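You operate a simulated robot arm through the tools that you are given. There is no shell and no other tool. Be economical: measure what you need, move in short steps, check, and stop when the job is done.

You run a simulated robot arm. Do the job below in one go: nothing can be reset, and whatever is moved stays where it is left.

## Task
Shut the lube pump down and park both nozzles.
Fine: pump off before a nozzle moves; line dial shut; teal in the black holder, orange in the white one.

Only the result counts: the job must be done as asked and must still hold three seconds after the hand-in. Knocking over, shifting, dropping, spilling or breaking anything else fails it.

## Robot
A 7-joint arm with a two-finger gripper, on a carriage that runs on a rail from [423, -4] to [-1357, 11] (x, y) and turns from -131 to 201 degrees about z. Base frame: it is fixed where the carriage stands at the start and does not move with it; the origin is on the floor, on the carriage's upright axis, x ahead of it, y to its left, z up. Lengths are in mm, angles in degrees, forces in N, time in s.
With the tool pointing down near the work surface it reaches from about 360 to 780 mm from the robot's upright axis, wherever it stands. Its first joint turns from -166.0 to 166.0 degrees. Places, roughly: black holder [0, 400, 900]; dose button [0, 300, 700]; dose dial [300, 300, 700]; line dial [100, 300, 700]; pump switch [400, 300, 700]; suction lever [200, 500, 1000]; white holder [0, 500, 900]. Payload 2.45 kg.
The TCP is the grasp point, 23 mm short of the fingertips. In the tool frame z runs along the fingers and y along their closing line. Largest opening 72 mm; the body of the gripper starts 40 mm behind the TCP.
Orientation is that of the tool frame in the base frame, as a unit quaternion [w, x, y, z]. With the fingers straight down and closing along the base's y, the tool's x points along the base's -x, its y along +y and its z along -z.

## Interface
- The arm moves only by the tool move_arm. Its argument "commands" is a list of rows, each a list of 6 numbers: the shift along the tool's x, y, z in units of 20 mm (1.0 is 20 mm), then the turn, a rotation vector about the tool's x, y, z in units of 8 degrees (1.0 is 8 degrees). In form: [[tx, ty, tz, ax, ay, az], ...]. A call has 1 to 8 rows; each row shifts and turns the commanded pose from where the row before left it, along the tool's axes as they then stand. "grip" is the closure in counts, from 0 (fully open) to 255 (shut), set as the call begins (left out, the last holds). A call with a number of a shift or a turn outside -1 to 1 is refused whole. Each row takes 0.2 s and may step no farther than 50 mm and 8.6 degrees from the row before; otherwise, or with a gripper value out of range, the whole call is refused. A pose out of reach is approached as far as the arm can. The call stops where the force on the tool passes 50 N (or 10 N more than at its start, if that is more) or the arm is blocked; 0.2 s more then pass. Each finger travels about 72 mm/s and halts on what it meets, pressing with about 32 N; the grip force reading is that of the motor and also rises with nothing between the fingers. The clock runs only during rows and for 0.2 s after the last one: add rows that do not move to give the fingers time. It gives the time, the measured TCP pose, the force on the tool (base axes), the opening and the grip force at its end, in the units of the frame above (readings bear some noise), with the torque about the TCP (base axes, N m) and any sound that the robot's microphone picked up, and new pictures: "views" is both (left out), scene, wrist or none.
- Cameras (640 x 400 px; columns grow to the right, rows downward): "scene" is now at [-3.9, 241.3, 1502.7]; the picture's right is [0.64, -0.77, 0.00], its down [-0.58, -0.49, -0.65] and it looks along [0.49, 0.41, -0.76] (base axes); focal length 240 px, centre (320, 200). "wrist" rides on the gripper at [77, 17, -66] in the tool frame; the picture's right is [-0.22, 0.98, 0.00], its down [-0.56, -0.13, -0.82] and it looks along [-0.80, -0.18, 0.57] (tool axes); focal length 234 px, centre (320, 200). There is no depth. A picture from a camera that has moved, and an enlarged one, comes with that camera's place and axes in the base frame and with its lens. The place of the scene camera against the robot may be out by one fixed shift of up to 25 mm in any direction.
- raise_lower(by): slides the trunk up (or, below 0, down) by that many mm; the arm and the scene camera ride with it, the base frame stays. It gives what a move gives, with no picture.
- drive_base(legs): drives the robot by 1 to 6 legs, each [ahead, left, turn to the left] in mm, mm and degrees, along the robot's own axes; the way and the turn of a leg run together, so that a leg with both is an arc; at most 1500 mm and 180 degrees a leg. The arm and the cameras ride along, it lands a little off, and it stops where it bumps. It keeps to its track: a leg is cut to what the track allows. It gives what a move gives, and a new picture of the scene camera.
- aim_head(pan, tilt): turns the head with the scene camera to pan (to the left, within 155 degrees either way) and tilt (down, from -29 to 69), counted from straight ahead of the robot. It gives what a move gives, and a new picture of the scene camera.
- close_up(camera, box): a new picture of the part [left, top, right, bottom] of that camera's present view, enlarged. It takes no simulated time.
- finish_job(): hands the job in; it is judged then, once.

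Go step by step. Nothing tells you exact positions but the pictures and the camera data: compare them with the known pose of the tool, close in by small moves and look again before you grip or let go. The budget is 120 turns and 260 pictures, counting those below and the enlarged ones. Unless the task says otherwise, let go and move clear before handing in, and close with one line.

The tools are called after ">>>" as name(argument=value, ...) on one line, values as JSON. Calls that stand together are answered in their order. move_arm: Moves the arm, as the interface text tells. Its arguments: {"type":"object","properties":{"commands":{"type":"array","items":{"type":"array","items":{"type":"number"}}},"grip":{"type":"number"},"views":{"type":"string","enum":["both","scene","wrist","none"]}},"required":["commands"]} The other tools are called the same way: raise_lower (by) slides the trunk up or down; drive_base (legs) drives the base; aim_head (pan, tilt) turns the head that bears the scene camera; close_up (camera, box) takes an enlarged picture of a part of a camera's view; finish_job () hands the job in.

At the start:

```text
time: 0.0
tcp_pos: [175.1, 404.5, 1300.9]
tool_rot: [0.0, 0.001, 1.0, -0.001]
wrist_force: [0.9, 0.0, 0.2]
ft_torque: [0.04, 0.0, 0.04]
width: 71.9
grasp_force: 0.0
trunk travel left (down, up): [-500.0, 90.0]
robot x, y, heading: [1.3, 2.0, -0.0]
head pan, tilt: [40.0, 49.8]
```

scene: 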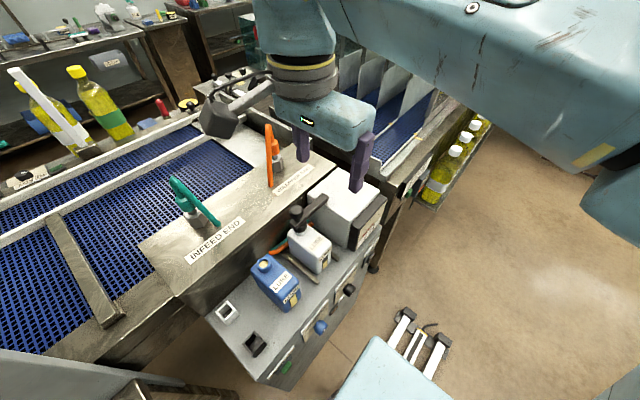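
wrist: 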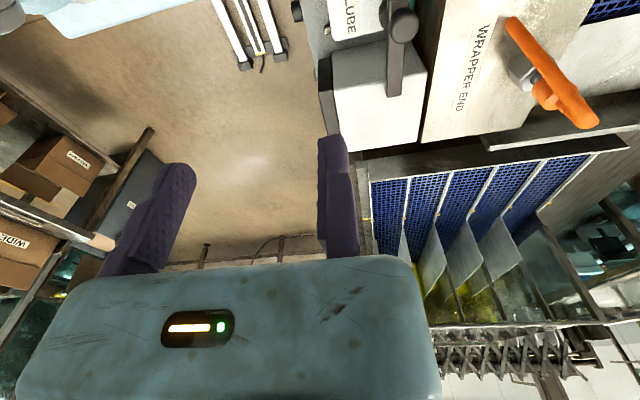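

I see a cart with holders, switches on its front face, and teal and orange nozzles on the machine. I'll enlarge the area first.

>>> close_up(camera="scene", box=[200, 180, 400, 390])

>>> close_up(camera="scene", box=[140, 60, 400, 270])

```text
1.90 times, centred on (300, 285) of scene
camera zoom: at [-3.9, 241.3, 1502.7], right [0.64, -0.77, 0.0], down [-0.58, -0.49, -0.65], along [0.49, 0.41, -0.76], focal length 456 px, centre (358, 38)
```

zoom: 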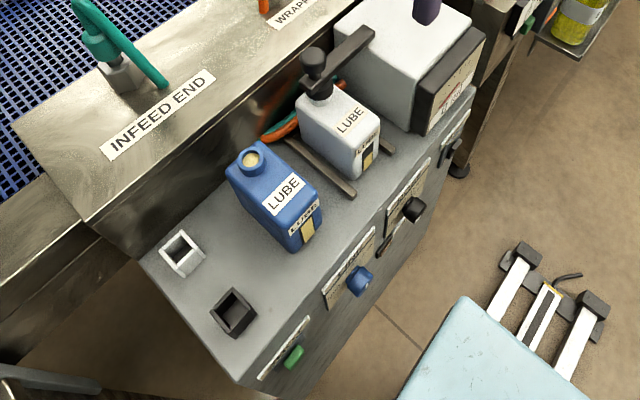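

```text
1.90 times, centred on (270, 165) of scene
camera zoom: at [-3.9, 241.3, 1502.7], right [0.64, -0.77, 0.0], down [-0.58, -0.49, -0.65], along [0.49, 0.41, -0.76], focal length 456 px, centre (415, 267)
```

zoom: 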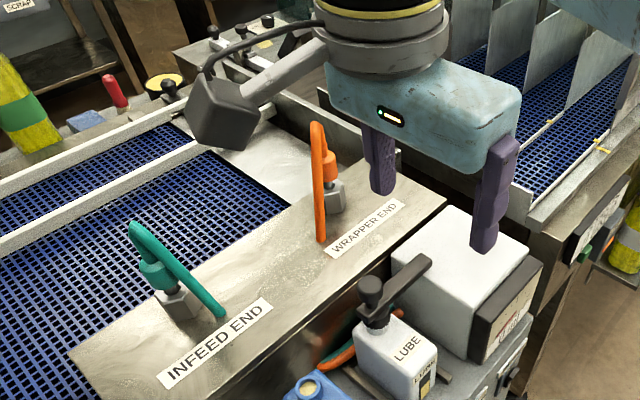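

The panel's front faces the robot's rail and I can't read it from above. I'll turn the robot to face the cart so the head camera sees the panel.

>>> drive_base(legs=[[0, 0, 45]])

```text
time: 2.5
tcp_pos: [-161.1, 411.1, 1300.5]
tool_rot: [0.0, -0.382, 0.924, 0.0]
wrist_force: [-0.1, -0.1, 0.1]
ft_torque: [0.0, 0.05, -0.01]
width: 71.8
grasp_force: 0.1
trunk travel left (down, up): [-500.0, 90.0]
robot x, y, heading: [-1.2, -1.6, 44.9]
head pan, tilt: [40.0, 49.8]
camera scene: at [-169.1, 172.3, 1502.7], right [1.0, -0.09, 0.0], down [-0.07, -0.76, -0.65], along [0.06, 0.64, -0.76], focal length 240 px, centre (320, 200)
```

scene: 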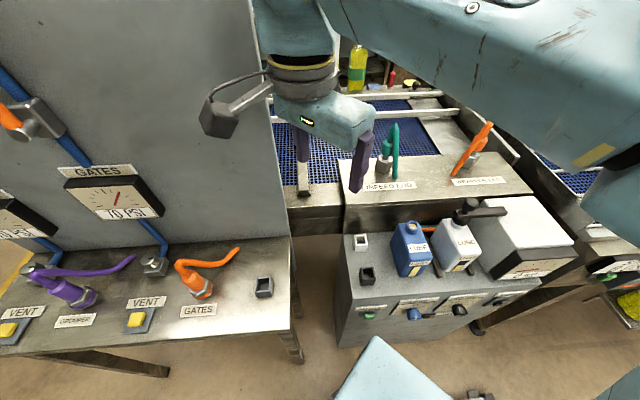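

This is a good view: the cart front has a green button, a blue dial, a black dial and a right-hand switch. I'll turn further and look closely.

>>> drive_base(legs=[[0, 0, 45]])

>>> aim_head(pan=-45, tilt=48)

```text
time: 4.9
tcp_pos: [-404.4, 178.1, 1299.8]
tool_rot: [0.0, -0.704, 0.71, 0.0]
wrist_force: [-0.8, 0.4, 0.4]
ft_torque: [0.02, -0.01, 0.03]
width: 71.8
grasp_force: 0.0
trunk travel left (down, up): [-500.0, 90.0]
robot x, y, heading: [1.7, 2.8, 89.6]
head pan, tilt: [40.0, 49.8]
camera scene: at [-237.2, 7.6, 1502.7], right [0.77, 0.64, 0.0], down [0.49, -0.59, -0.65], along [-0.41, 0.5, -0.76], focal length 240 px, centre (320, 200)
```

scene: 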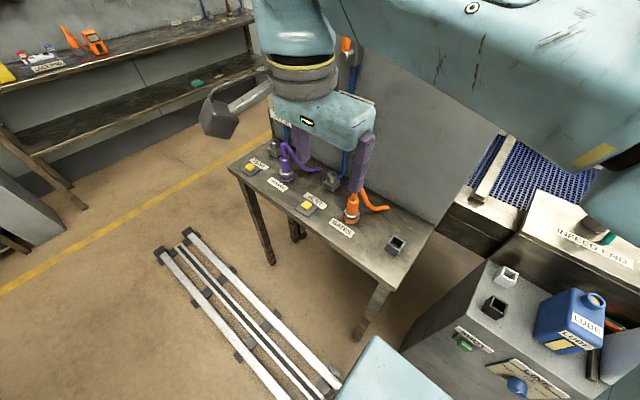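

```text
time: 6.5
tcp_pos: [-403.8, 177.5, 1299.6]
tool_rot: [0.0, -0.704, 0.71, 0.0]
wrist_force: [0.0, 0.1, 0.4]
ft_torque: [0.01, -0.02, -0.01]
width: 71.7
grasp_force: 0.2
trunk travel left (down, up): [-500.0, 90.0]
robot x, y, heading: [1.3, 2.2, 89.7]
head pan, tilt: [-45.0, 48.0]
camera scene: at [-132.0, 3.6, 1505.1], right [0.7, -0.71, 0.0], down [-0.53, -0.52, -0.67], along [0.48, 0.47, -0.74], focal length 240 px, centre (320, 200)
```

scene: 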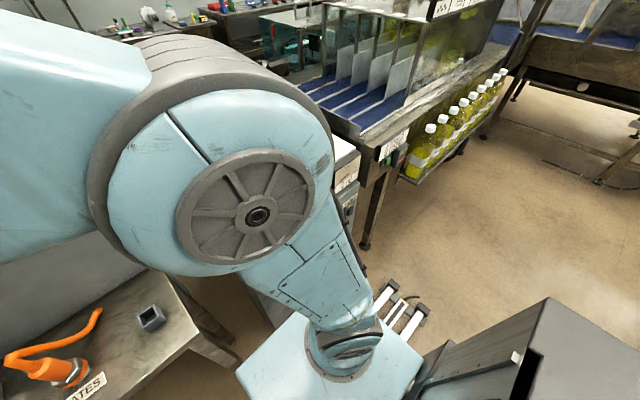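

The arm blocks the view from here. I'll turn part of the way back and slide along the rail to see the panel from the left of the arm.

>>> drive_base(legs=[[0, 0, -30], [125, -217, 0]])

>>> aim_head(pan=30, tilt=60)

```text
time: 9.8
tcp_pos: [-12.9, 352.5, 1300.7]
tool_rot: [0.001, -0.499, 0.867, 0.0]
wrist_force: [0.5, -0.9, 0.5]
ft_torque: [-0.02, -0.05, -0.01]
width: 72.0
grasp_force: 0.1
trunk travel left (down, up): [-500.0, 90.0]
robot x, y, heading: [248.3, -4.1, 60.0]
head pan, tilt: [-45.0, 48.0]
camera scene: at [133.0, 65.8, 1505.1], right [0.26, -0.97, 0.0], down [-0.72, -0.19, -0.67], along [0.65, 0.17, -0.74], focal length 240 px, centre (320, 200)
```

scene: 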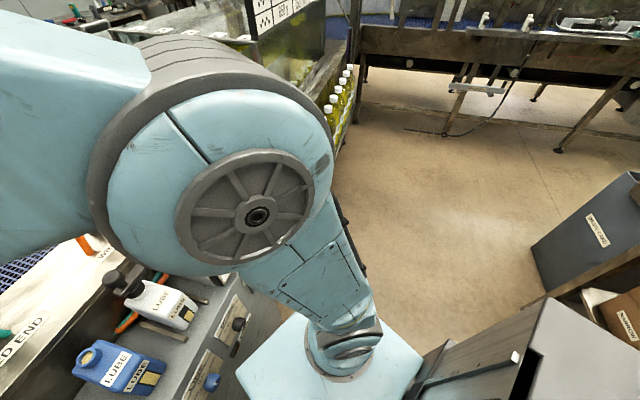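

```text
time: 11.2
tcp_pos: [-12.9, 353.5, 1300.8]
tool_rot: [0.0, -0.499, 0.866, 0.0]
wrist_force: [0.1, 0.1, 0.5]
ft_torque: [-0.02, -0.02, 0.02]
width: 71.9
grasp_force: 0.0
trunk travel left (down, up): [-500.0, 90.0]
robot x, y, heading: [247.6, -0.7, 60.3]
head pan, tilt: [30.0, 60.0]
camera scene: at [56.9, 112.1, 1489.8], right [1.0, 0.0, 0.0], down [0.0, -0.87, -0.5], along [0.0, 0.5, -0.87], focal length 240 px, centre (320, 200)
```

scene: 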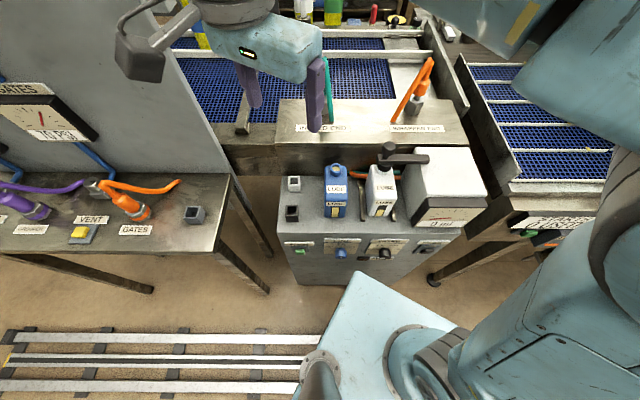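

Excellent view. Zooming in on the panel and the top.

>>> close_up(camera="scene", box=[270, 220, 390, 295])

>>> close_up(camera="scene", box=[350, 190, 470, 265])

>>> close_up(camera="scene", box=[265, 120, 425, 220])

>>> close_up(camera="scene", box=[360, 50, 480, 125])

```text
5.33 times, centred on (330, 258) of scene
camera zoom: at [56.9, 112.1, 1489.8], right [1.0, 0.0, 0.0], down [0.0, -0.87, -0.5], along [0.0, 0.5, -0.87], focal length 1278 px, centre (267, -107)
```

zoom: 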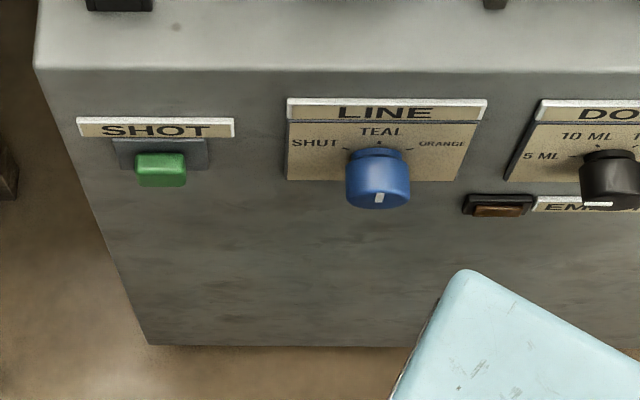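

```text
5.33 times, centred on (410, 228) of scene
camera zoom: at [56.9, 112.1, 1489.8], right [1.0, 0.0, 0.0], down [0.0, -0.87, -0.5], along [0.0, 0.5, -0.87], focal length 1278 px, centre (-160, 53)
```

zoom: 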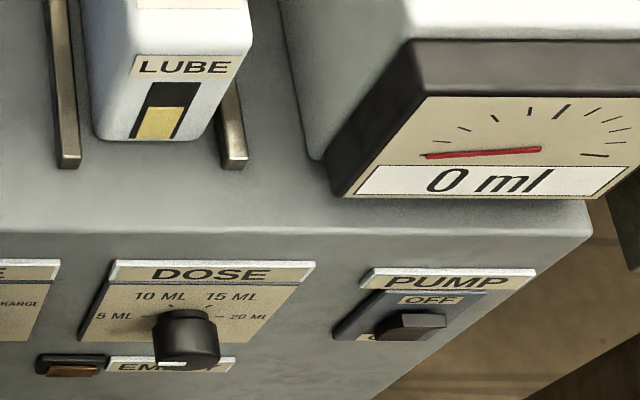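

```text
4.00 times, centred on (345, 170) of scene
camera zoom: at [56.9, 112.1, 1489.8], right [1.0, 0.0, 0.0], down [0.0, -0.87, -0.5], along [0.0, 0.5, -0.87], focal length 958 px, centre (220, 320)
```

zoom: 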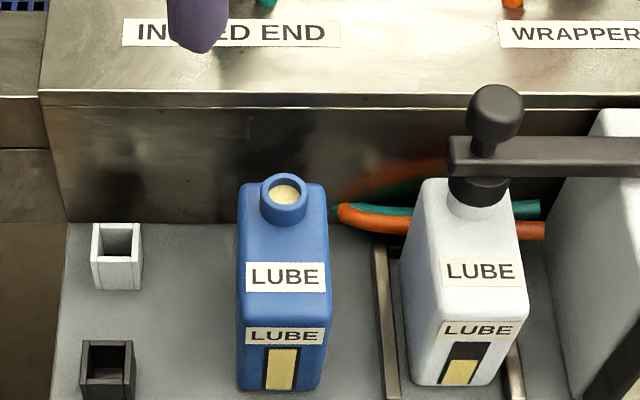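

```text
5.33 times, centred on (420, 88) of scene
camera zoom: at [56.9, 112.1, 1489.8], right [1.0, 0.0, 0.0], down [0.0, -0.87, -0.5], along [0.0, 0.5, -0.87], focal length 1278 px, centre (-213, 800)
```

zoom: 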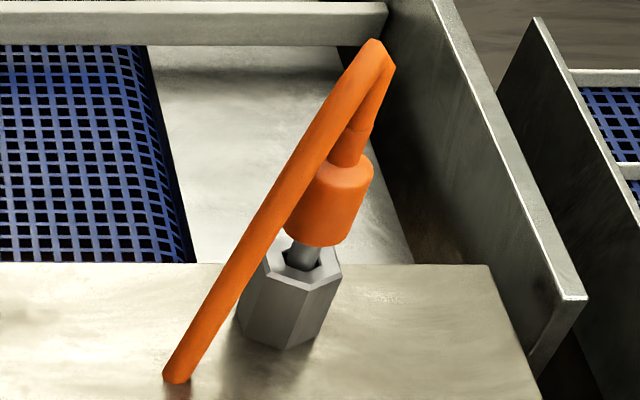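

The rocker needs to go from ON to OFF and the line dial from TEAL to SHUT. I'll place the robot left along the rail and turn it so the arm is in front of the panel.

>>> drive_base(legs=[[-175, 303, 0], [0, 0, -95]])

>>> aim_head(pan=60, tilt=55)

```text
time: 17.6
tcp_pos: [283.0, 225.9, 1300.1]
tool_rot: [0.0, 0.308, 0.951, 0.001]
wrist_force: [0.1, -0.2, 0.4]
ft_torque: [-0.01, -0.02, -0.04]
width: 72.1
grasp_force: 0.0
trunk travel left (down, up): [-500.0, 90.0]
robot x, y, heading: [-95.5, 3.1, -36.0]
head pan, tilt: [30.0, 60.0]
camera scene: at [26.1, 185.8, 1489.8], right [-0.1, -0.99, 0.0], down [-0.86, 0.09, -0.5], along [0.5, -0.05, -0.87], focal length 240 px, centre (320, 200)
```

scene: 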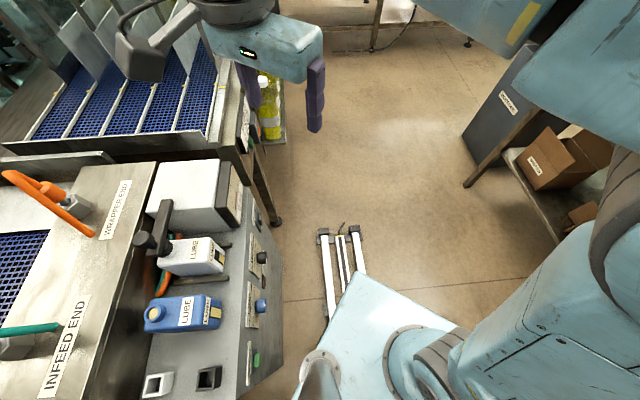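

```text
time: 18.5
tcp_pos: [284.0, 226.6, 1299.6]
tool_rot: [0.0, 0.308, 0.951, 0.0]
wrist_force: [0.1, 0.0, -0.1]
ft_torque: [0.03, -0.01, -0.04]
width: 71.8
grasp_force: 0.1
trunk travel left (down, up): [-500.0, 90.0]
robot x, y, heading: [-95.6, 0.0, -36.2]
head pan, tilt: [60.0, 55.0]
camera scene: at [25.6, 222.1, 1495.9], right [0.41, -0.91, 0.0], down [-0.75, -0.33, -0.57], along [0.52, 0.23, -0.82], focal length 240 px, centre (320, 200)
```

scene: 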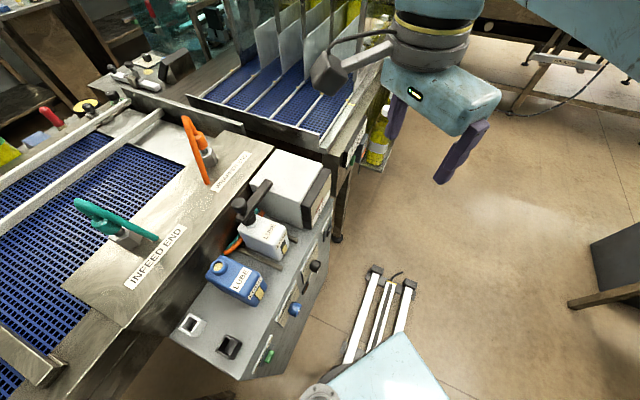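

The TCP is clear above the cart front. I'll yaw the tool so the camera ends on top, then tilt toward the panel.

>>> move_arm(commands=[[0, 0, 0, 0, 0, 0.97], [0, 0, 0, 0, 0, 0.97], [0, 0, 0, 0, 0, 0.97], [0, 0, 0, 0, 0, 0.97], [0, 0, 0, 0, 0, 0.97], [0, 0, 0, 0, 0, 0.97], [0, 0, 0, 0, 0, 0.97]], grip=255, views="none")

>>> move_arm(commands=[[0, 0, 0, 0, 1, 0], [0, 0, 0, 0, 1, 0], [0, 0, 0, 0, 1, 0], [0, 0, 0, 0, 1, 0], [0, 0, 0, 0, 1, 0], [0, 0, 0, 0, 0, 0]], views="both")

```text
time: 20.1
tcp_pos: [282.0, 227.2, 1299.5]
tool_rot: [-0.001, 0.71, 0.704, 0.001]
wrist_force: [0.5, 0.6, 0.8]
ft_torque: [0.03, 0.01, 0.0]
width: 0.0
grasp_force: 28.1
trunk travel left (down, up): [-500.0, 90.0]
robot x, y, heading: [-95.4, 2.6, -36.0]
head pan, tilt: [60.0, 55.0]
```

```text
time: 21.5
tcp_pos: [282.8, 226.9, 1299.9]
tool_rot: [-0.242, 0.666, 0.662, 0.243]
wrist_force: [0.0, 0.5, -0.2]
ft_torque: [-0.01, 0.01, 0.0]
width: 0.0
grasp_force: 28.4
trunk travel left (down, up): [-500.0, 90.0]
robot x, y, heading: [-98.1, 0.0, -35.9]
head pan, tilt: [60.0, 55.0]
camera scene: at [25.6, 222.0, 1495.9], right [0.41, -0.91, 0.0], down [-0.75, -0.33, -0.57], along [0.52, 0.23, -0.82], focal length 240 px, centre (320, 200)
camera wrist: at [300.7, 244.0, 1400.8], right [0.98, -0.17, -0.14], down [-0.13, -0.96, 0.27], along [-0.18, -0.24, -0.95], focal length 234 px, centre (320, 200)
```

scene: 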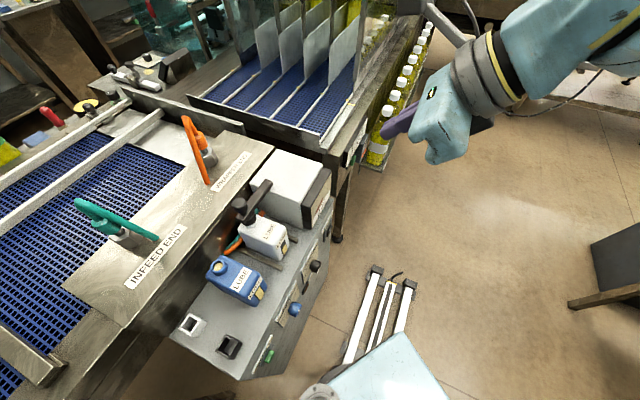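
wrist: 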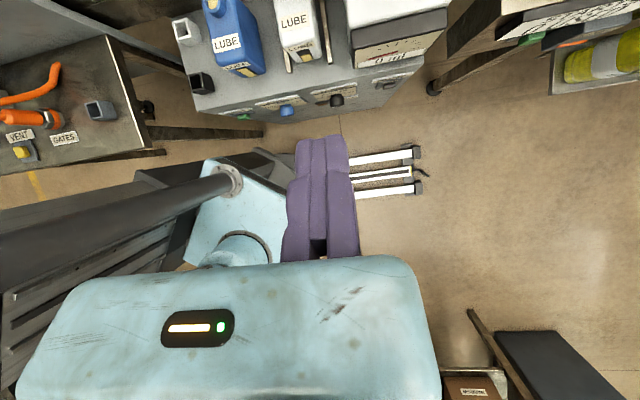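

The wrist view gives the pump switch near (395, 340, ~800). I'll finish the tilt to horizontal and back off a little, then lower the trunk.

>>> move_arm(commands=[[0, 0, 0, 0, 1, 0], [0, 0, 0, 0, 1, 0], [0, 0, 0, 0, 1, 0], [0, 0, 0, 0, 1, 0], [0, 0, 0, 0, 1, 0], [0, 0, 0, 0, 1, 0], [0, 0, -1, 0, 0.25, 0], [0, 0, -1, 0, 0, 0]], views="scene")

>>> raise_lower(by=-350)

>>> move_arm(commands=[[0, 0, 0, 0, 0, 0]], views="both")

```text
time: 23.3
tcp_pos: [282.1, 186.2, 1300.1]
tool_rot: [-0.5, 0.5, 0.498, 0.502]
wrist_force: [-0.1, -0.2, 0.6]
ft_torque: [0.01, 0.0, -0.03]
width: 0.0
grasp_force: 28.7
trunk travel left (down, up): [-500.0, 90.0]
robot x, y, heading: [-95.3, 2.4, -35.9]
head pan, tilt: [60.0, 55.0]
camera scene: at [25.6, 222.1, 1495.9], right [0.41, -0.91, 0.0], down [-0.75, -0.33, -0.57], along [0.52, 0.23, -0.82], focal length 240 px, centre (320, 200)
```

scene: 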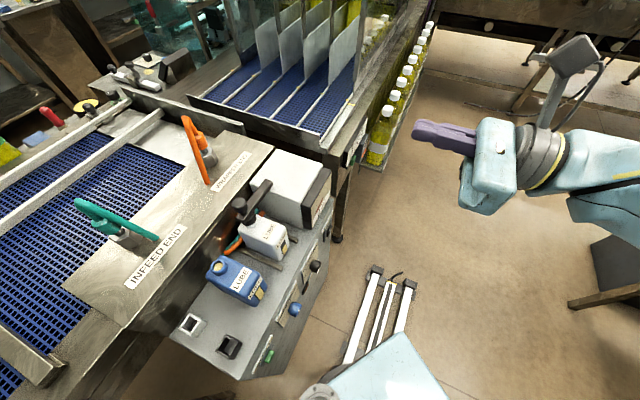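

```text
time: 26.7
tcp_pos: [282.0, 186.8, 948.9]
tool_rot: [-0.5, 0.5, 0.499, 0.501]
wrist_force: [0.6, 0.0, -0.7]
ft_torque: [0.0, 0.02, -0.02]
width: 0.0
grasp_force: 29.0
trunk travel left (down, up): [-150.0, 440.0]
robot x, y, heading: [-96.5, 1.4, -35.8]
head pan, tilt: [60.0, 55.0]
```

```text
time: 27.1
tcp_pos: [282.5, 186.3, 949.6]
tool_rot: [-0.498, 0.502, 0.498, 0.502]
wrist_force: [0.8, -0.1, -0.1]
ft_torque: [0.0, -0.03, 0.01]
width: 0.2
grasp_force: 28.3
trunk travel left (down, up): [-150.0, 440.0]
robot x, y, heading: [-94.1, 1.1, -35.9]
head pan, tilt: [60.0, 55.0]
camera scene: at [25.6, 222.1, 1145.9], right [0.41, -0.91, 0.0], down [-0.75, -0.33, -0.57], along [0.52, 0.23, -0.82], focal length 240 px, centre (320, 200)
camera wrist: at [300.1, 121.5, 1028.4], right [0.98, 0.0, -0.22], down [-0.13, -0.82, -0.56], along [-0.18, 0.58, -0.8], focal length 234 px, centre (320, 200)
```

scene: 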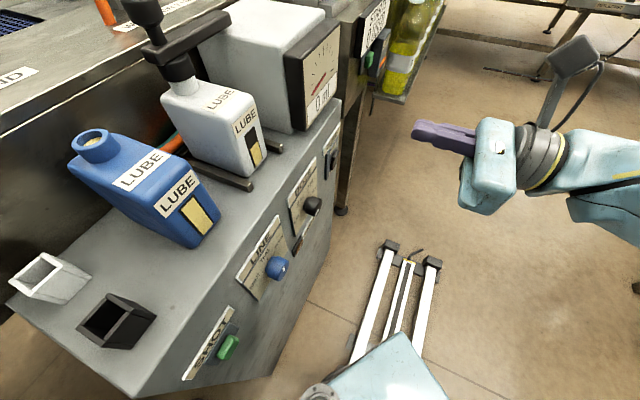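
wrist: 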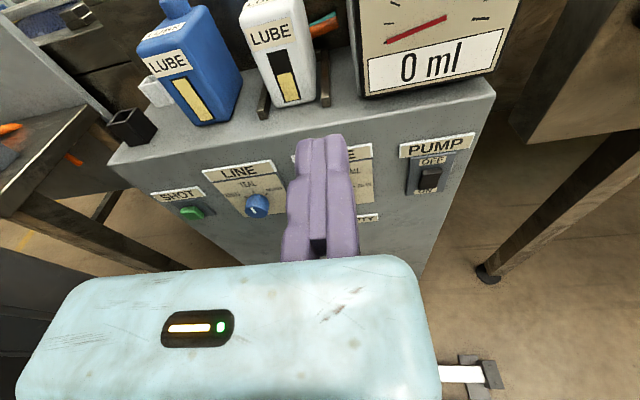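

>>> close_up(camera="wrist", box=[380, 120, 500, 210])

>>> close_up(camera="wrist", box=[130, 140, 300, 240])

```text
4.44 times, centred on (440, 165) of wrist
camera zoom: at [300.1, 121.5, 1028.4], right [0.98, 0.0, -0.22], down [-0.13, -0.82, -0.56], along [-0.18, 0.58, -0.8], focal length 1041 px, centre (-213, 356)
```

zoom: 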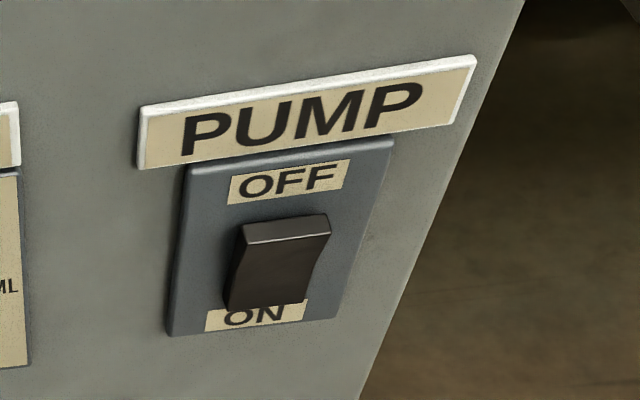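

```text
3.76 times, centred on (215, 190) of wrist
camera zoom: at [300.1, 121.5, 1028.4], right [0.98, 0.0, -0.22], down [-0.13, -0.82, -0.56], along [-0.18, 0.58, -0.8], focal length 882 px, centre (715, 238)
```

zoom: 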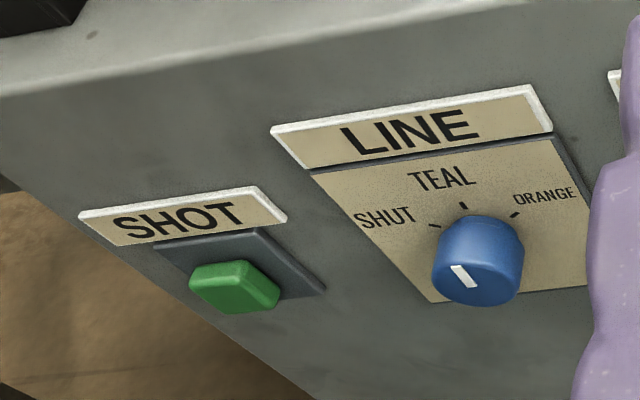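

The rocker sits near (401, 347, 755) with its bottom pressed (ON), so I must press the top half. The line dial points to TEAL. I'll move closer to measure accurately.

>>> raise_lower(by=-130)

>>> move_arm(commands=[[-0.5, 1, 0, 0, 0, 0], [-0.5, 1, 0, 0, 0, 0], [-0.5, 1, 0, 0, 0, 0], [-0.5, 1, 0, 0, 0, 0], [-0.5, 1, 0, 0, 0, 0], [-0.5, 1, 0.5, 0, 0, 0], [0, 0, 0.5, 0, 0, 0]], views="both")

>>> close_up(camera="wrist", box=[260, 100, 420, 200])

```text
time: 28.7
tcp_pos: [281.8, 187.2, 819.7]
tool_rot: [-0.499, 0.501, 0.498, 0.501]
wrist_force: [0.6, 0.3, 0.3]
ft_torque: [-0.02, 0.02, 0.03]
width: 0.2
grasp_force: 28.6
trunk travel left (down, up): [-20.0, 570.0]
robot x, y, heading: [-99.7, 0.1, -36.0]
head pan, tilt: [60.0, 55.0]
```

```text
time: 30.3
tcp_pos: [402.6, 206.0, 760.0]
tool_rot: [-0.5, 0.501, 0.498, 0.501]
wrist_force: [0.1, 0.2, 0.7]
ft_torque: [0.01, -0.02, 0.0]
width: 0.1
grasp_force: 28.8
trunk travel left (down, up): [-20.0, 570.0]
robot x, y, heading: [-98.0, -1.6, -36.1]
head pan, tilt: [60.0, 55.0]
camera scene: at [25.5, 222.1, 1015.9], right [0.41, -0.91, 0.0], down [-0.75, -0.33, -0.57], along [0.52, 0.23, -0.82], focal length 240 px, centre (320, 200)
camera wrist: at [420.3, 141.0, 838.1], right [0.98, 0.0, -0.22], down [-0.13, -0.82, -0.56], along [-0.18, 0.57, -0.8], focal length 234 px, centre (320, 200)
```

scene: 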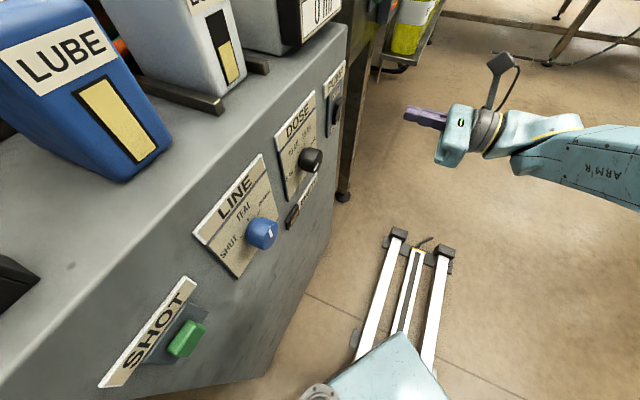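
wrist: 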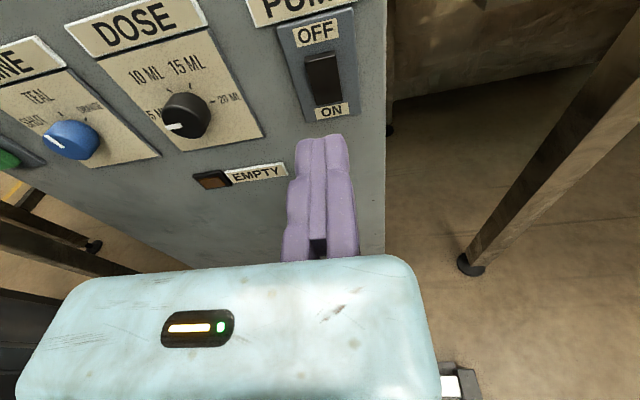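

```text
4.00 times, centred on (340, 150) of wrist
camera zoom: at [420.3, 141.0, 838.1], right [0.98, 0.0, -0.22], down [-0.13, -0.82, -0.56], along [-0.18, 0.57, -0.8], focal length 937 px, centre (240, 400)
```

zoom: 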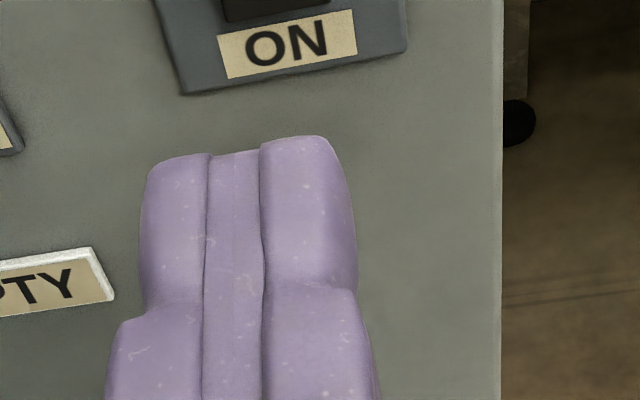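

The rocker's top edge is at (401, 345, 752). I'll press at z≈744 with the closed fingers, first going close.

>>> move_arm(commands=[[-0.8, 0, 0, 0, 0, 0], [0, 0, 1, 0, 0, 0], [0, 0, 1, 0, 0, 0], [0, 0, 1, 0, 0, 0], [0, 0, 1, 0, 0, 0], [0, 0, 1, 0, 0, 0]], views="wrist")

```text
time: 31.7
tcp_pos: [403.1, 304.8, 743.7]
tool_rot: [-0.499, 0.501, 0.499, 0.501]
wrist_force: [-0.7, -0.4, -0.7]
ft_torque: [-0.01, -0.03, -0.02]
width: 0.0
grasp_force: 28.3
trunk travel left (down, up): [-20.0, 570.0]
robot x, y, heading: [-94.9, -2.4, -35.9]
head pan, tilt: [60.0, 55.0]
camera wrist: at [420.5, 241.2, 822.3], right [0.98, 0.0, -0.22], down [-0.13, -0.82, -0.56], along [-0.18, 0.58, -0.8], focal length 234 px, centre (320, 200)
```

wrist: 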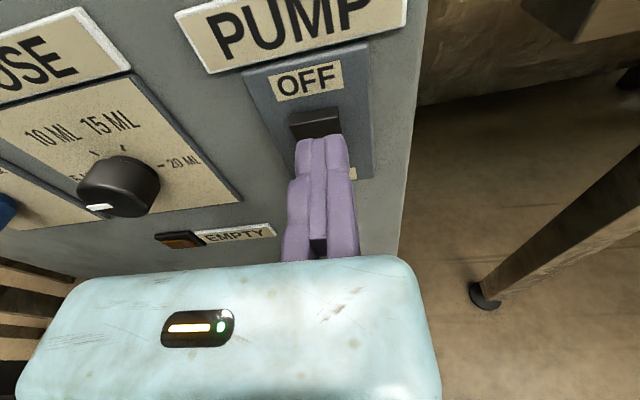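

The tip is just in front of the rocker's upper half. Pressing in.

>>> move_arm(commands=[[0, 0, 0.5, 0, 0, 0], [0, 0, 0.3, 0, 0, 0], [0, 0, 0.3, 0, 0, 0], [0, 0, 0.3, 0, 0, 0], [0, 0, 0.3, 0, 0, 0]], views="wrist")

>>> close_up(camera="wrist", box=[240, 50, 400, 200])

```text
time: 32.5
tcp_pos: [404.8, 319.1, 743.8]
tool_rot: [-0.497, 0.505, 0.495, 0.504]
wrist_force: [-6.6, -18.0, 4.4]
ft_torque: [-0.02, 0.08, 0.15]
width: 6.2
grasp_force: 28.8
trunk travel left (down, up): [-20.0, 570.0]
robot x, y, heading: [-97.2, 2.0, -36.0]
head pan, tilt: [60.0, 55.0]
stopped in row 3: the force on the tool passed its limit at 59 N (the readings are from after the stop); the commanded pose is now the measured one
camera wrist: at [422.5, 253.4, 822.7], right [0.98, -0.02, -0.22], down [-0.14, -0.82, -0.56], along [-0.17, 0.58, -0.8], focal length 234 px, centre (320, 200)
```

wrist: 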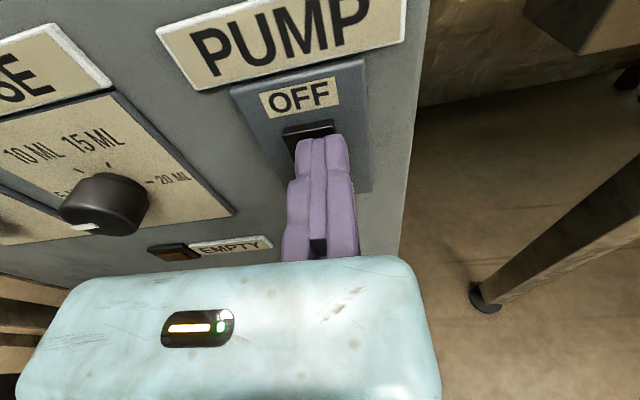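

```text
2.67 times, centred on (320, 125) of wrist
camera zoom: at [422.5, 253.4, 822.7], right [0.98, -0.02, -0.22], down [-0.14, -0.82, -0.56], along [-0.17, 0.58, -0.8], focal length 624 px, centre (320, 400)
```

zoom: 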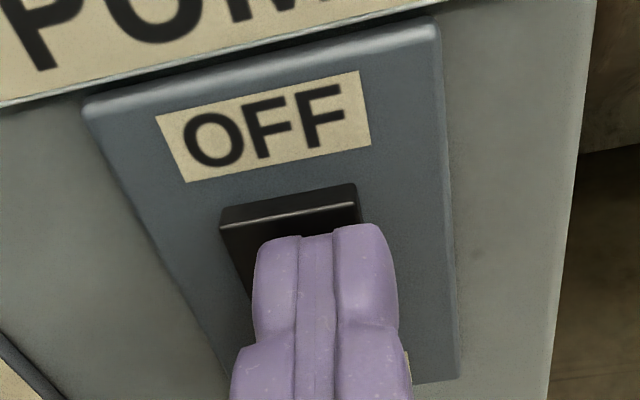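

The force limit was hit after ~12 mm and the rocker looks tipped. I'll back off and check.

>>> move_arm(commands=[[0, 0, -1, 0, 0, 0], [0, 0, -1, 0, 0, 0], [0, 0, -1, 0, 0, 0], [0, 0, -1, 0, 0, 0], [0, 0, -0.5, 0, 0, 0]], views="wrist")

>>> close_up(camera="wrist", box=[240, 10, 400, 150])

```text
time: 33.7
tcp_pos: [403.1, 230.4, 741.9]
tool_rot: [-0.497, 0.504, 0.498, 0.501]
wrist_force: [-0.3, 0.1, 1.0]
ft_torque: [-0.03, 0.0, -0.02]
width: 0.0
grasp_force: 28.1
trunk travel left (down, up): [-20.0, 570.0]
robot x, y, heading: [-97.9, -5.3, -36.2]
head pan, tilt: [60.0, 55.0]
camera wrist: at [421.1, 165.2, 821.4], right [0.98, -0.01, -0.22], down [-0.14, -0.82, -0.56], along [-0.17, 0.57, -0.8], focal length 234 px, centre (320, 200)
```

wrist: 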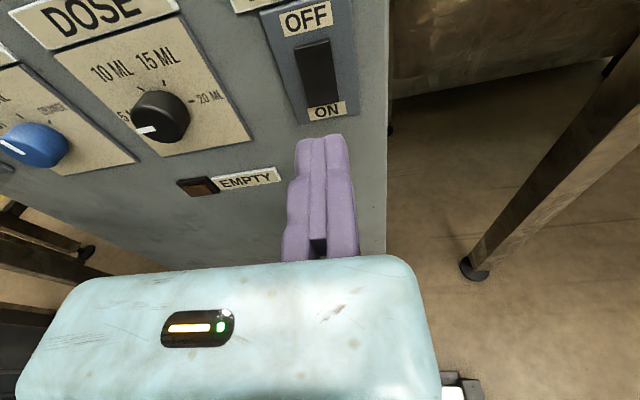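

```text
2.86 times, centred on (320, 80) of wrist
camera zoom: at [421.1, 165.2, 821.4], right [0.98, -0.01, -0.22], down [-0.14, -0.82, -0.56], along [-0.17, 0.57, -0.8], focal length 669 px, centre (320, 543)
```

zoom: 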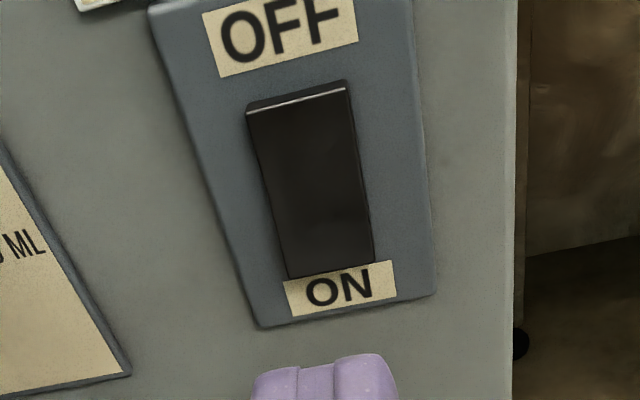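

The rocker's front is now tilted with its lower part out, meaning OFF. Next is the line dial near (135, 321, 746); I'll slide the robot left so the tool stands in front of it.

>>> drive_base(legs=[[-217, -157, 0]])

>>> move_arm(commands=[[0, 0, -0.5, 0, 0, 0], [0, 0, 0, 0, 0, 0], [0, 0, 0, 0, 0, 0], [0, 0, 0, 0, 0, 0]], grip=0, views="both")

>>> close_up(camera="wrist", box=[220, 10, 420, 150])

```text
time: 35.6
tcp_pos: [137.1, 231.8, 742.5]
tool_rot: [-0.497, 0.504, 0.497, 0.503]
wrist_force: [0.6, -0.5, -0.1]
ft_torque: [0.01, 0.03, -0.01]
width: 0.0
grasp_force: 28.4
trunk travel left (down, up): [-20.0, 570.0]
robot x, y, heading: [-364.9, 0.1, -36.2]
head pan, tilt: [60.0, 55.0]
camera scene: at [-240.8, 224.1, 1015.9], right [0.41, -0.91, 0.0], down [-0.75, -0.33, -0.57], along [0.52, 0.23, -0.82], focal length 240 px, centre (320, 200)
```

scene: 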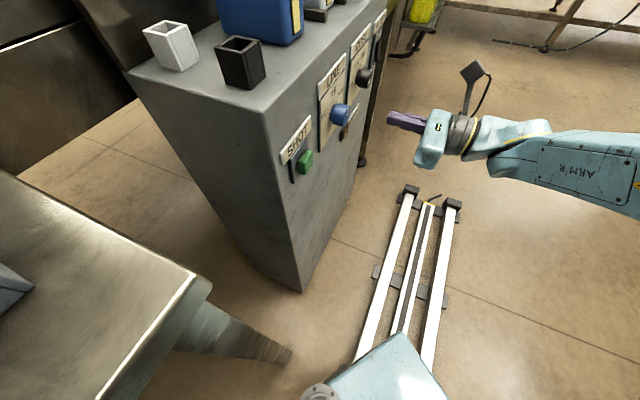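

```text
time: 36.6
tcp_pos: [136.7, 222.6, 744.1]
tool_rot: [-0.497, 0.503, 0.497, 0.503]
wrist_force: [-0.3, 0.3, 0.0]
ft_torque: [0.02, 0.04, -0.04]
width: 72.2
grasp_force: 0.1
trunk travel left (down, up): [-20.0, 570.0]
robot x, y, heading: [-364.2, 5.6, -35.8]
head pan, tilt: [60.0, 55.0]
camera scene: at [-240.8, 224.1, 1015.9], right [0.41, -0.91, 0.0], down [-0.75, -0.33, -0.57], along [0.52, 0.23, -0.82], focal length 240 px, centre (320, 200)
camera wrist: at [154.4, 157.3, 821.5], right [0.98, -0.01, -0.22], down [-0.14, -0.82, -0.56], along [-0.17, 0.57, -0.8], focal length 234 px, centre (320, 200)
```

scene: 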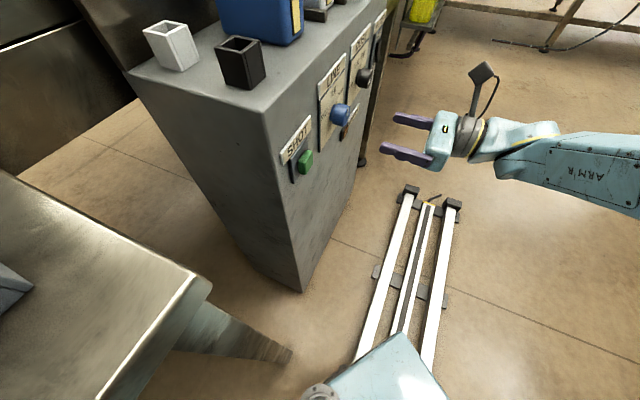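
wrist: 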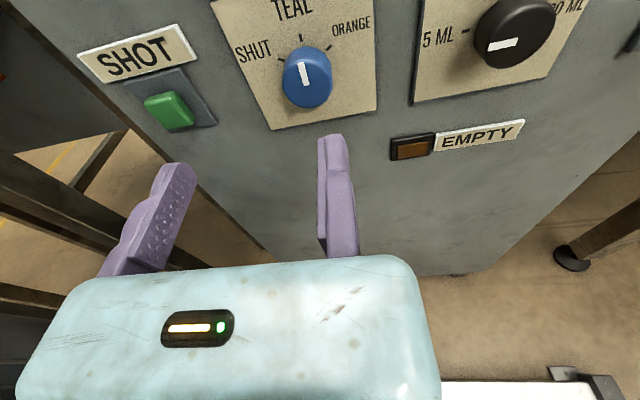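

```text
2.86 times, centred on (320, 80) of wrist
camera zoom: at [154.4, 157.3, 821.5], right [0.98, -0.01, -0.22], down [-0.14, -0.82, -0.56], along [-0.17, 0.57, -0.8], focal length 669 px, centre (320, 543)
```

zoom: 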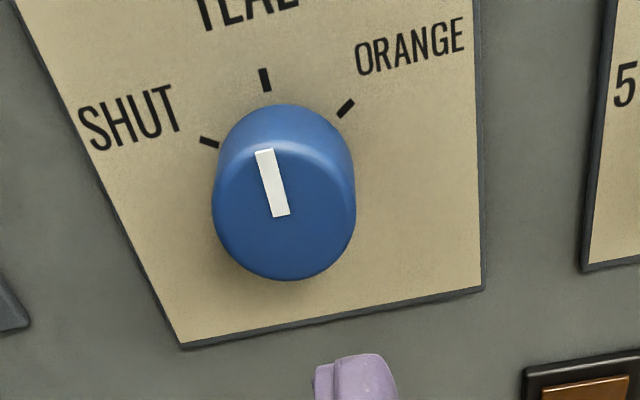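

The dial clearly points to TEAL; its face centre is about (127, 328, 731). I'll align and approach partway with the fingers open.

>>> move_arm(commands=[[-0.6, -0.5, 0, 0, 0, 0], [0, 0, 1, 0, 0, 0], [0, 0, 1, 0, 0, 0], [0, 0, 1, 0, 0, 0], [0, 0, 0, 0, 0, 0]], views="wrist")

>>> close_up(camera="wrist", box=[160, 60, 400, 210])

```text
time: 37.8
tcp_pos: [127.9, 282.6, 729.5]
tool_rot: [-0.497, 0.504, 0.497, 0.502]
wrist_force: [-1.1, -0.1, 0.2]
ft_torque: [0.01, 0.0, 0.03]
width: 72.1
grasp_force: 0.0
trunk travel left (down, up): [-20.0, 570.0]
robot x, y, heading: [-364.5, 2.0, -36.1]
head pan, tilt: [60.0, 55.0]
camera wrist: at [145.5, 217.8, 808.9], right [0.98, -0.01, -0.22], down [-0.14, -0.82, -0.56], along [-0.17, 0.57, -0.8], focal length 234 px, centre (320, 200)
```

wrist: 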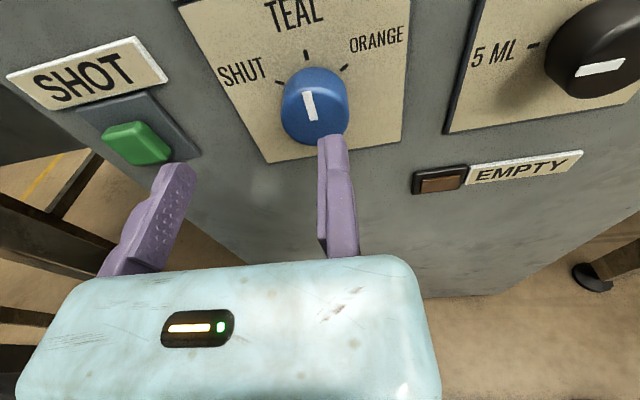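

```text
2.67 times, centred on (280, 135) of wrist
camera zoom: at [145.5, 217.8, 808.9], right [0.98, -0.01, -0.22], down [-0.14, -0.82, -0.56], along [-0.17, 0.57, -0.8], focal length 624 px, centre (427, 373)
```

zoom: 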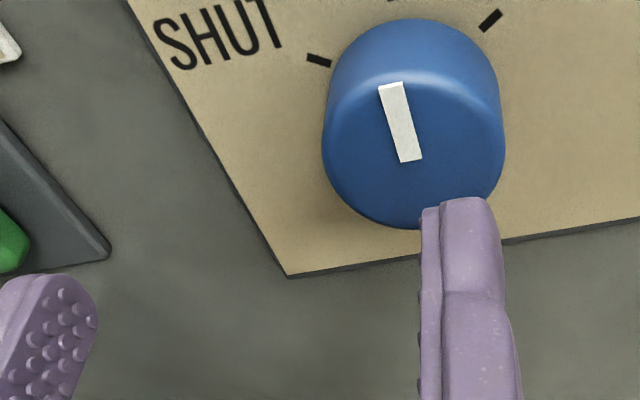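

Triangulation puts the dial face at (127, 331, 730), aligned with the tool. Advancing about 38 mm and closing on the knob.

>>> move_arm(commands=[[0, -0.05, 1, 0, 0, 0], [0, 0, 0.9, 0, 0, 0], [0, 0, 0, 0, 0, 0]], views="wrist")

>>> move_arm(commands=[[0, 0, 0, 0, 0, 0], [0, 0, 0, 0, 0, 0], [0, 0, 0, 0, 0, 0], [0, 0, 0, 0, 0, 0]], grip=255, views="wrist")

```text
time: 38.3
tcp_pos: [133.5, 301.7, 730.7]
tool_rot: [-0.491, 0.51, 0.492, 0.506]
wrist_force: [-8.5, -25.2, 5.4]
ft_torque: [0.31, 0.05, 0.22]
width: 72.1
grasp_force: 0.1
trunk travel left (down, up): [-20.0, 570.0]
robot x, y, heading: [-363.6, 0.9, -36.3]
head pan, tilt: [60.0, 55.0]
stopped in row 2: the force on the tool passed its limit at 151 N (the readings are from after the stop); the commanded pose is now the measured one
camera wrist: at [148.2, 236.6, 808.8], right [0.97, -0.03, -0.22], down [-0.15, -0.82, -0.56], along [-0.16, 0.57, -0.8], focal length 234 px, centre (320, 200)
```

wrist: 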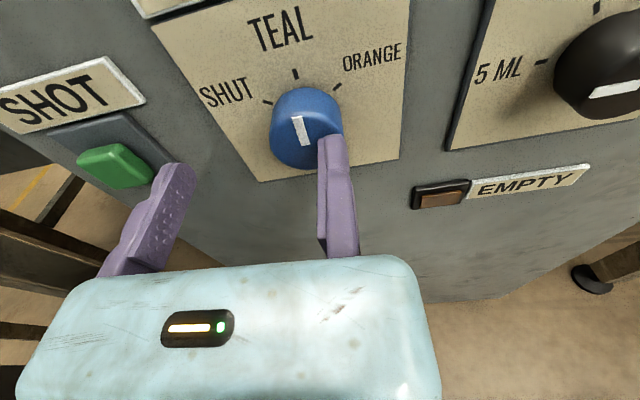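

```text
time: 39.3
tcp_pos: [127.9, 302.2, 728.6]
tool_rot: [-0.493, 0.509, 0.495, 0.503]
wrist_force: [-32.9, -32.1, -0.1]
ft_torque: [0.21, 0.01, 0.77]
width: 22.0
grasp_force: 45.1
trunk travel left (down, up): [-20.0, 570.0]
robot x, y, heading: [-365.0, -0.3, -36.4]
head pan, tilt: [60.0, 55.0]
stopped in row 4: the force on the tool passed its limit at 58 N (the readings are from after the stop); the commanded pose is now the measured one
camera wrist: at [145.4, 236.9, 808.3], right [0.97, -0.03, -0.22], down [-0.15, -0.82, -0.55], along [-0.17, 0.57, -0.8], focal length 234 px, centre (320, 200)
```

wrist: 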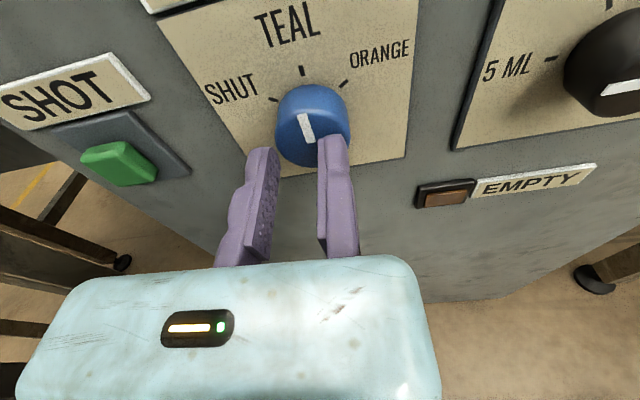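

Only one finger (the tool's −y one) moves; the other stays at the TCP line and touched the knob's front. I'll back off, open, and offset by the knob's radius.

>>> move_arm(commands=[[0, 0, -1, 0, 0, 0], [0, 0, -1, 0, 0, 0], [0, 0, 0, 0, 0, 0], [0, 0, 0, 0, 0, 0]], grip=60, views="wrist")

>>> close_up(camera="wrist", box=[180, 30, 420, 180])

```text
time: 40.3
tcp_pos: [129.4, 263.1, 729.9]
tool_rot: [-0.492, 0.51, 0.494, 0.503]
wrist_force: [0.0, -0.5, 0.2]
ft_torque: [0.01, 0.04, 0.0]
width: 55.2
grasp_force: 0.0
trunk travel left (down, up): [-20.0, 570.0]
robot x, y, heading: [-361.2, -0.2, -36.5]
head pan, tilt: [60.0, 55.0]
camera wrist: at [146.7, 198.2, 807.8], right [0.97, -0.03, -0.22], down [-0.15, -0.82, -0.55], along [-0.16, 0.57, -0.8], focal length 234 px, centre (320, 200)
```

wrist: 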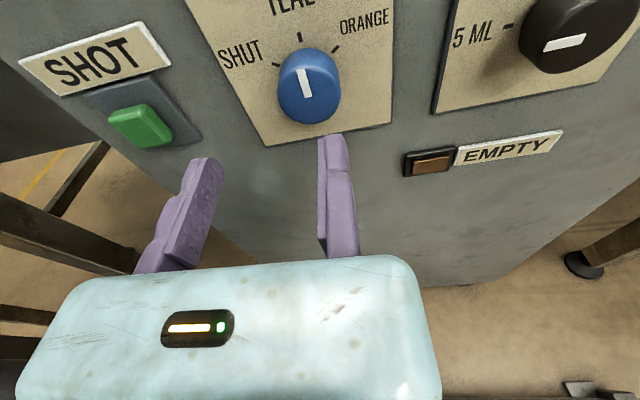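

```text
2.67 times, centred on (300, 105) of wrist
camera zoom: at [146.7, 198.2, 807.8], right [0.97, -0.03, -0.22], down [-0.15, -0.82, -0.55], along [-0.16, 0.57, -0.8], focal length 624 px, centre (373, 453)
```

zoom: 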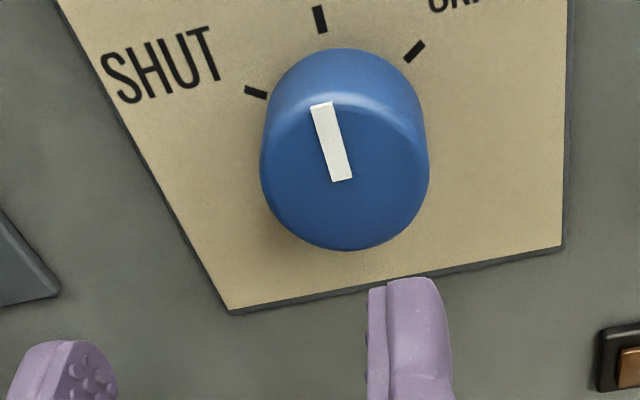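

The knob's centre is (127.5, 331, 731) with radius ~19. I'll shift right 18 mm so the fixed finger passes beside it, then advance.

>>> move_arm(commands=[[0.05, 0.9, 0, 0, 0, 0], [0, 0, 1, 0, 0, 0], [0, 0, 0.9, 0, 0, 0], [0, 0, 0.4, 0, 0, 0], [0, 0, 0.4, 0, 0, 0]], views="wrist")

```text
time: 41.5
tcp_pos: [149.6, 317.6, 729.6]
tool_rot: [-0.491, 0.511, 0.493, 0.505]
wrist_force: [-0.1, 0.3, -0.1]
ft_torque: [0.02, -0.01, -0.04]
width: 54.9
grasp_force: 0.0
trunk travel left (down, up): [-20.0, 570.0]
robot x, y, heading: [-364.7, 4.2, -36.2]
head pan, tilt: [60.0, 55.0]
camera wrist: at [166.4, 252.1, 808.3], right [0.97, -0.03, -0.22], down [-0.15, -0.82, -0.55], along [-0.17, 0.57, -0.8], focal length 234 px, centre (320, 200)
```

wrist: 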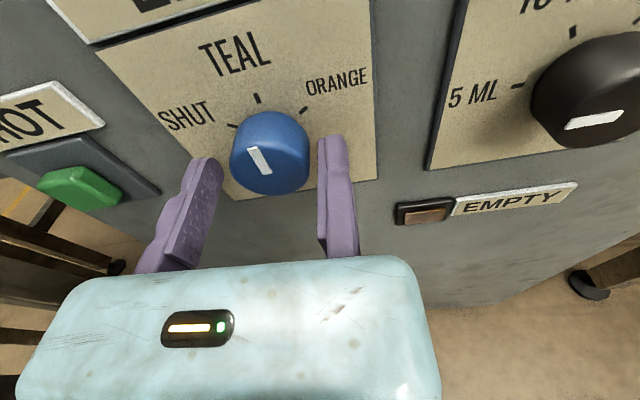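

The knob is now between the fingers. Closing on it.

>>> move_arm(commands=[[0, -0.1, 0, 0, 0, 0], [0, 0, 0, 0, 0, 0], [0, 0, 0, 0, 0, 0]], grip=255, views="wrist")

```text
time: 42.3
tcp_pos: [143.9, 317.5, 730.8]
tool_rot: [-0.493, 0.509, 0.495, 0.503]
wrist_force: [-34.7, -8.7, -6.8]
ft_torque: [0.16, -0.15, 1.1]
width: 37.7
grasp_force: 44.9
trunk travel left (down, up): [-20.0, 570.0]
robot x, y, heading: [-362.2, 2.0, -36.1]
head pan, tilt: [60.0, 55.0]
camera wrist: at [161.4, 253.4, 808.5], right [0.97, -0.02, -0.22], down [-0.15, -0.82, -0.55], along [-0.17, 0.57, -0.8], focal length 234 px, centre (320, 200)
```

wrist: 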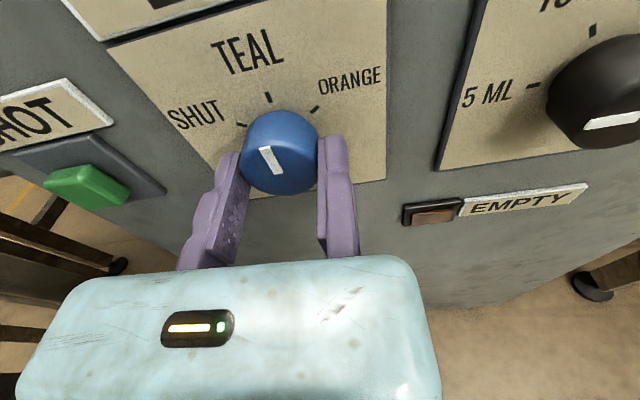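

>>> move_arm(commands=[[0, -0.2, 0, 0, 0, 0], [0, 0, 0, 0, 0, 0]], views="none")

```text
time: 42.9
tcp_pos: [144.5, 317.7, 730.0]
tool_rot: [-0.491, 0.51, 0.493, 0.505]
wrist_force: [-6.6, 10.9, -2.7]
ft_torque: [-0.74, -0.05, 0.63]
width: 37.6
grasp_force: 45.3
trunk travel left (down, up): [-20.0, 570.0]
robot x, y, heading: [-363.7, 3.9, -36.2]
head pan, tilt: [60.0, 55.0]
```

Force is balanced, so I'll turn the knob counter-clockwise about its axis.

>>> move_arm(commands=[[0.13, -0.01, 0, 0, 0, -1], [0.13, -0.01, 0, 0, 0, -1], [0.13, -0.01, 0, 0, 0, -1], [0.13, -0.01, 0, 0, 0, -1]], views="wrist")

```text
time: 43.9
tcp_pos: [142.8, 318.0, 738.9]
tool_rot: [-0.332, 0.354, 0.615, 0.621]
wrist_force: [11.4, 21.3, 7.4]
ft_torque: [0.67, 0.03, 0.47]
width: 37.2
grasp_force: 44.7
trunk travel left (down, up): [-20.0, 570.0]
robot x, y, heading: [-364.6, 6.1, -36.4]
head pan, tilt: [60.0, 55.0]
camera wrist: at [114.3, 254.1, 816.0], right [0.94, -0.03, 0.33], down [0.17, -0.83, -0.54], along [0.29, 0.56, -0.78], focal length 234 px, centre (320, 200)
```

wrist: 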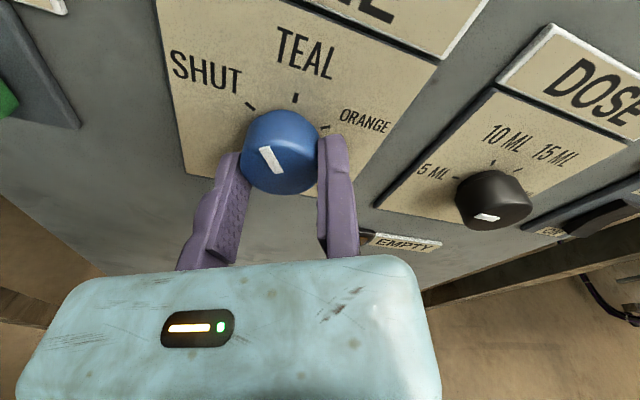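

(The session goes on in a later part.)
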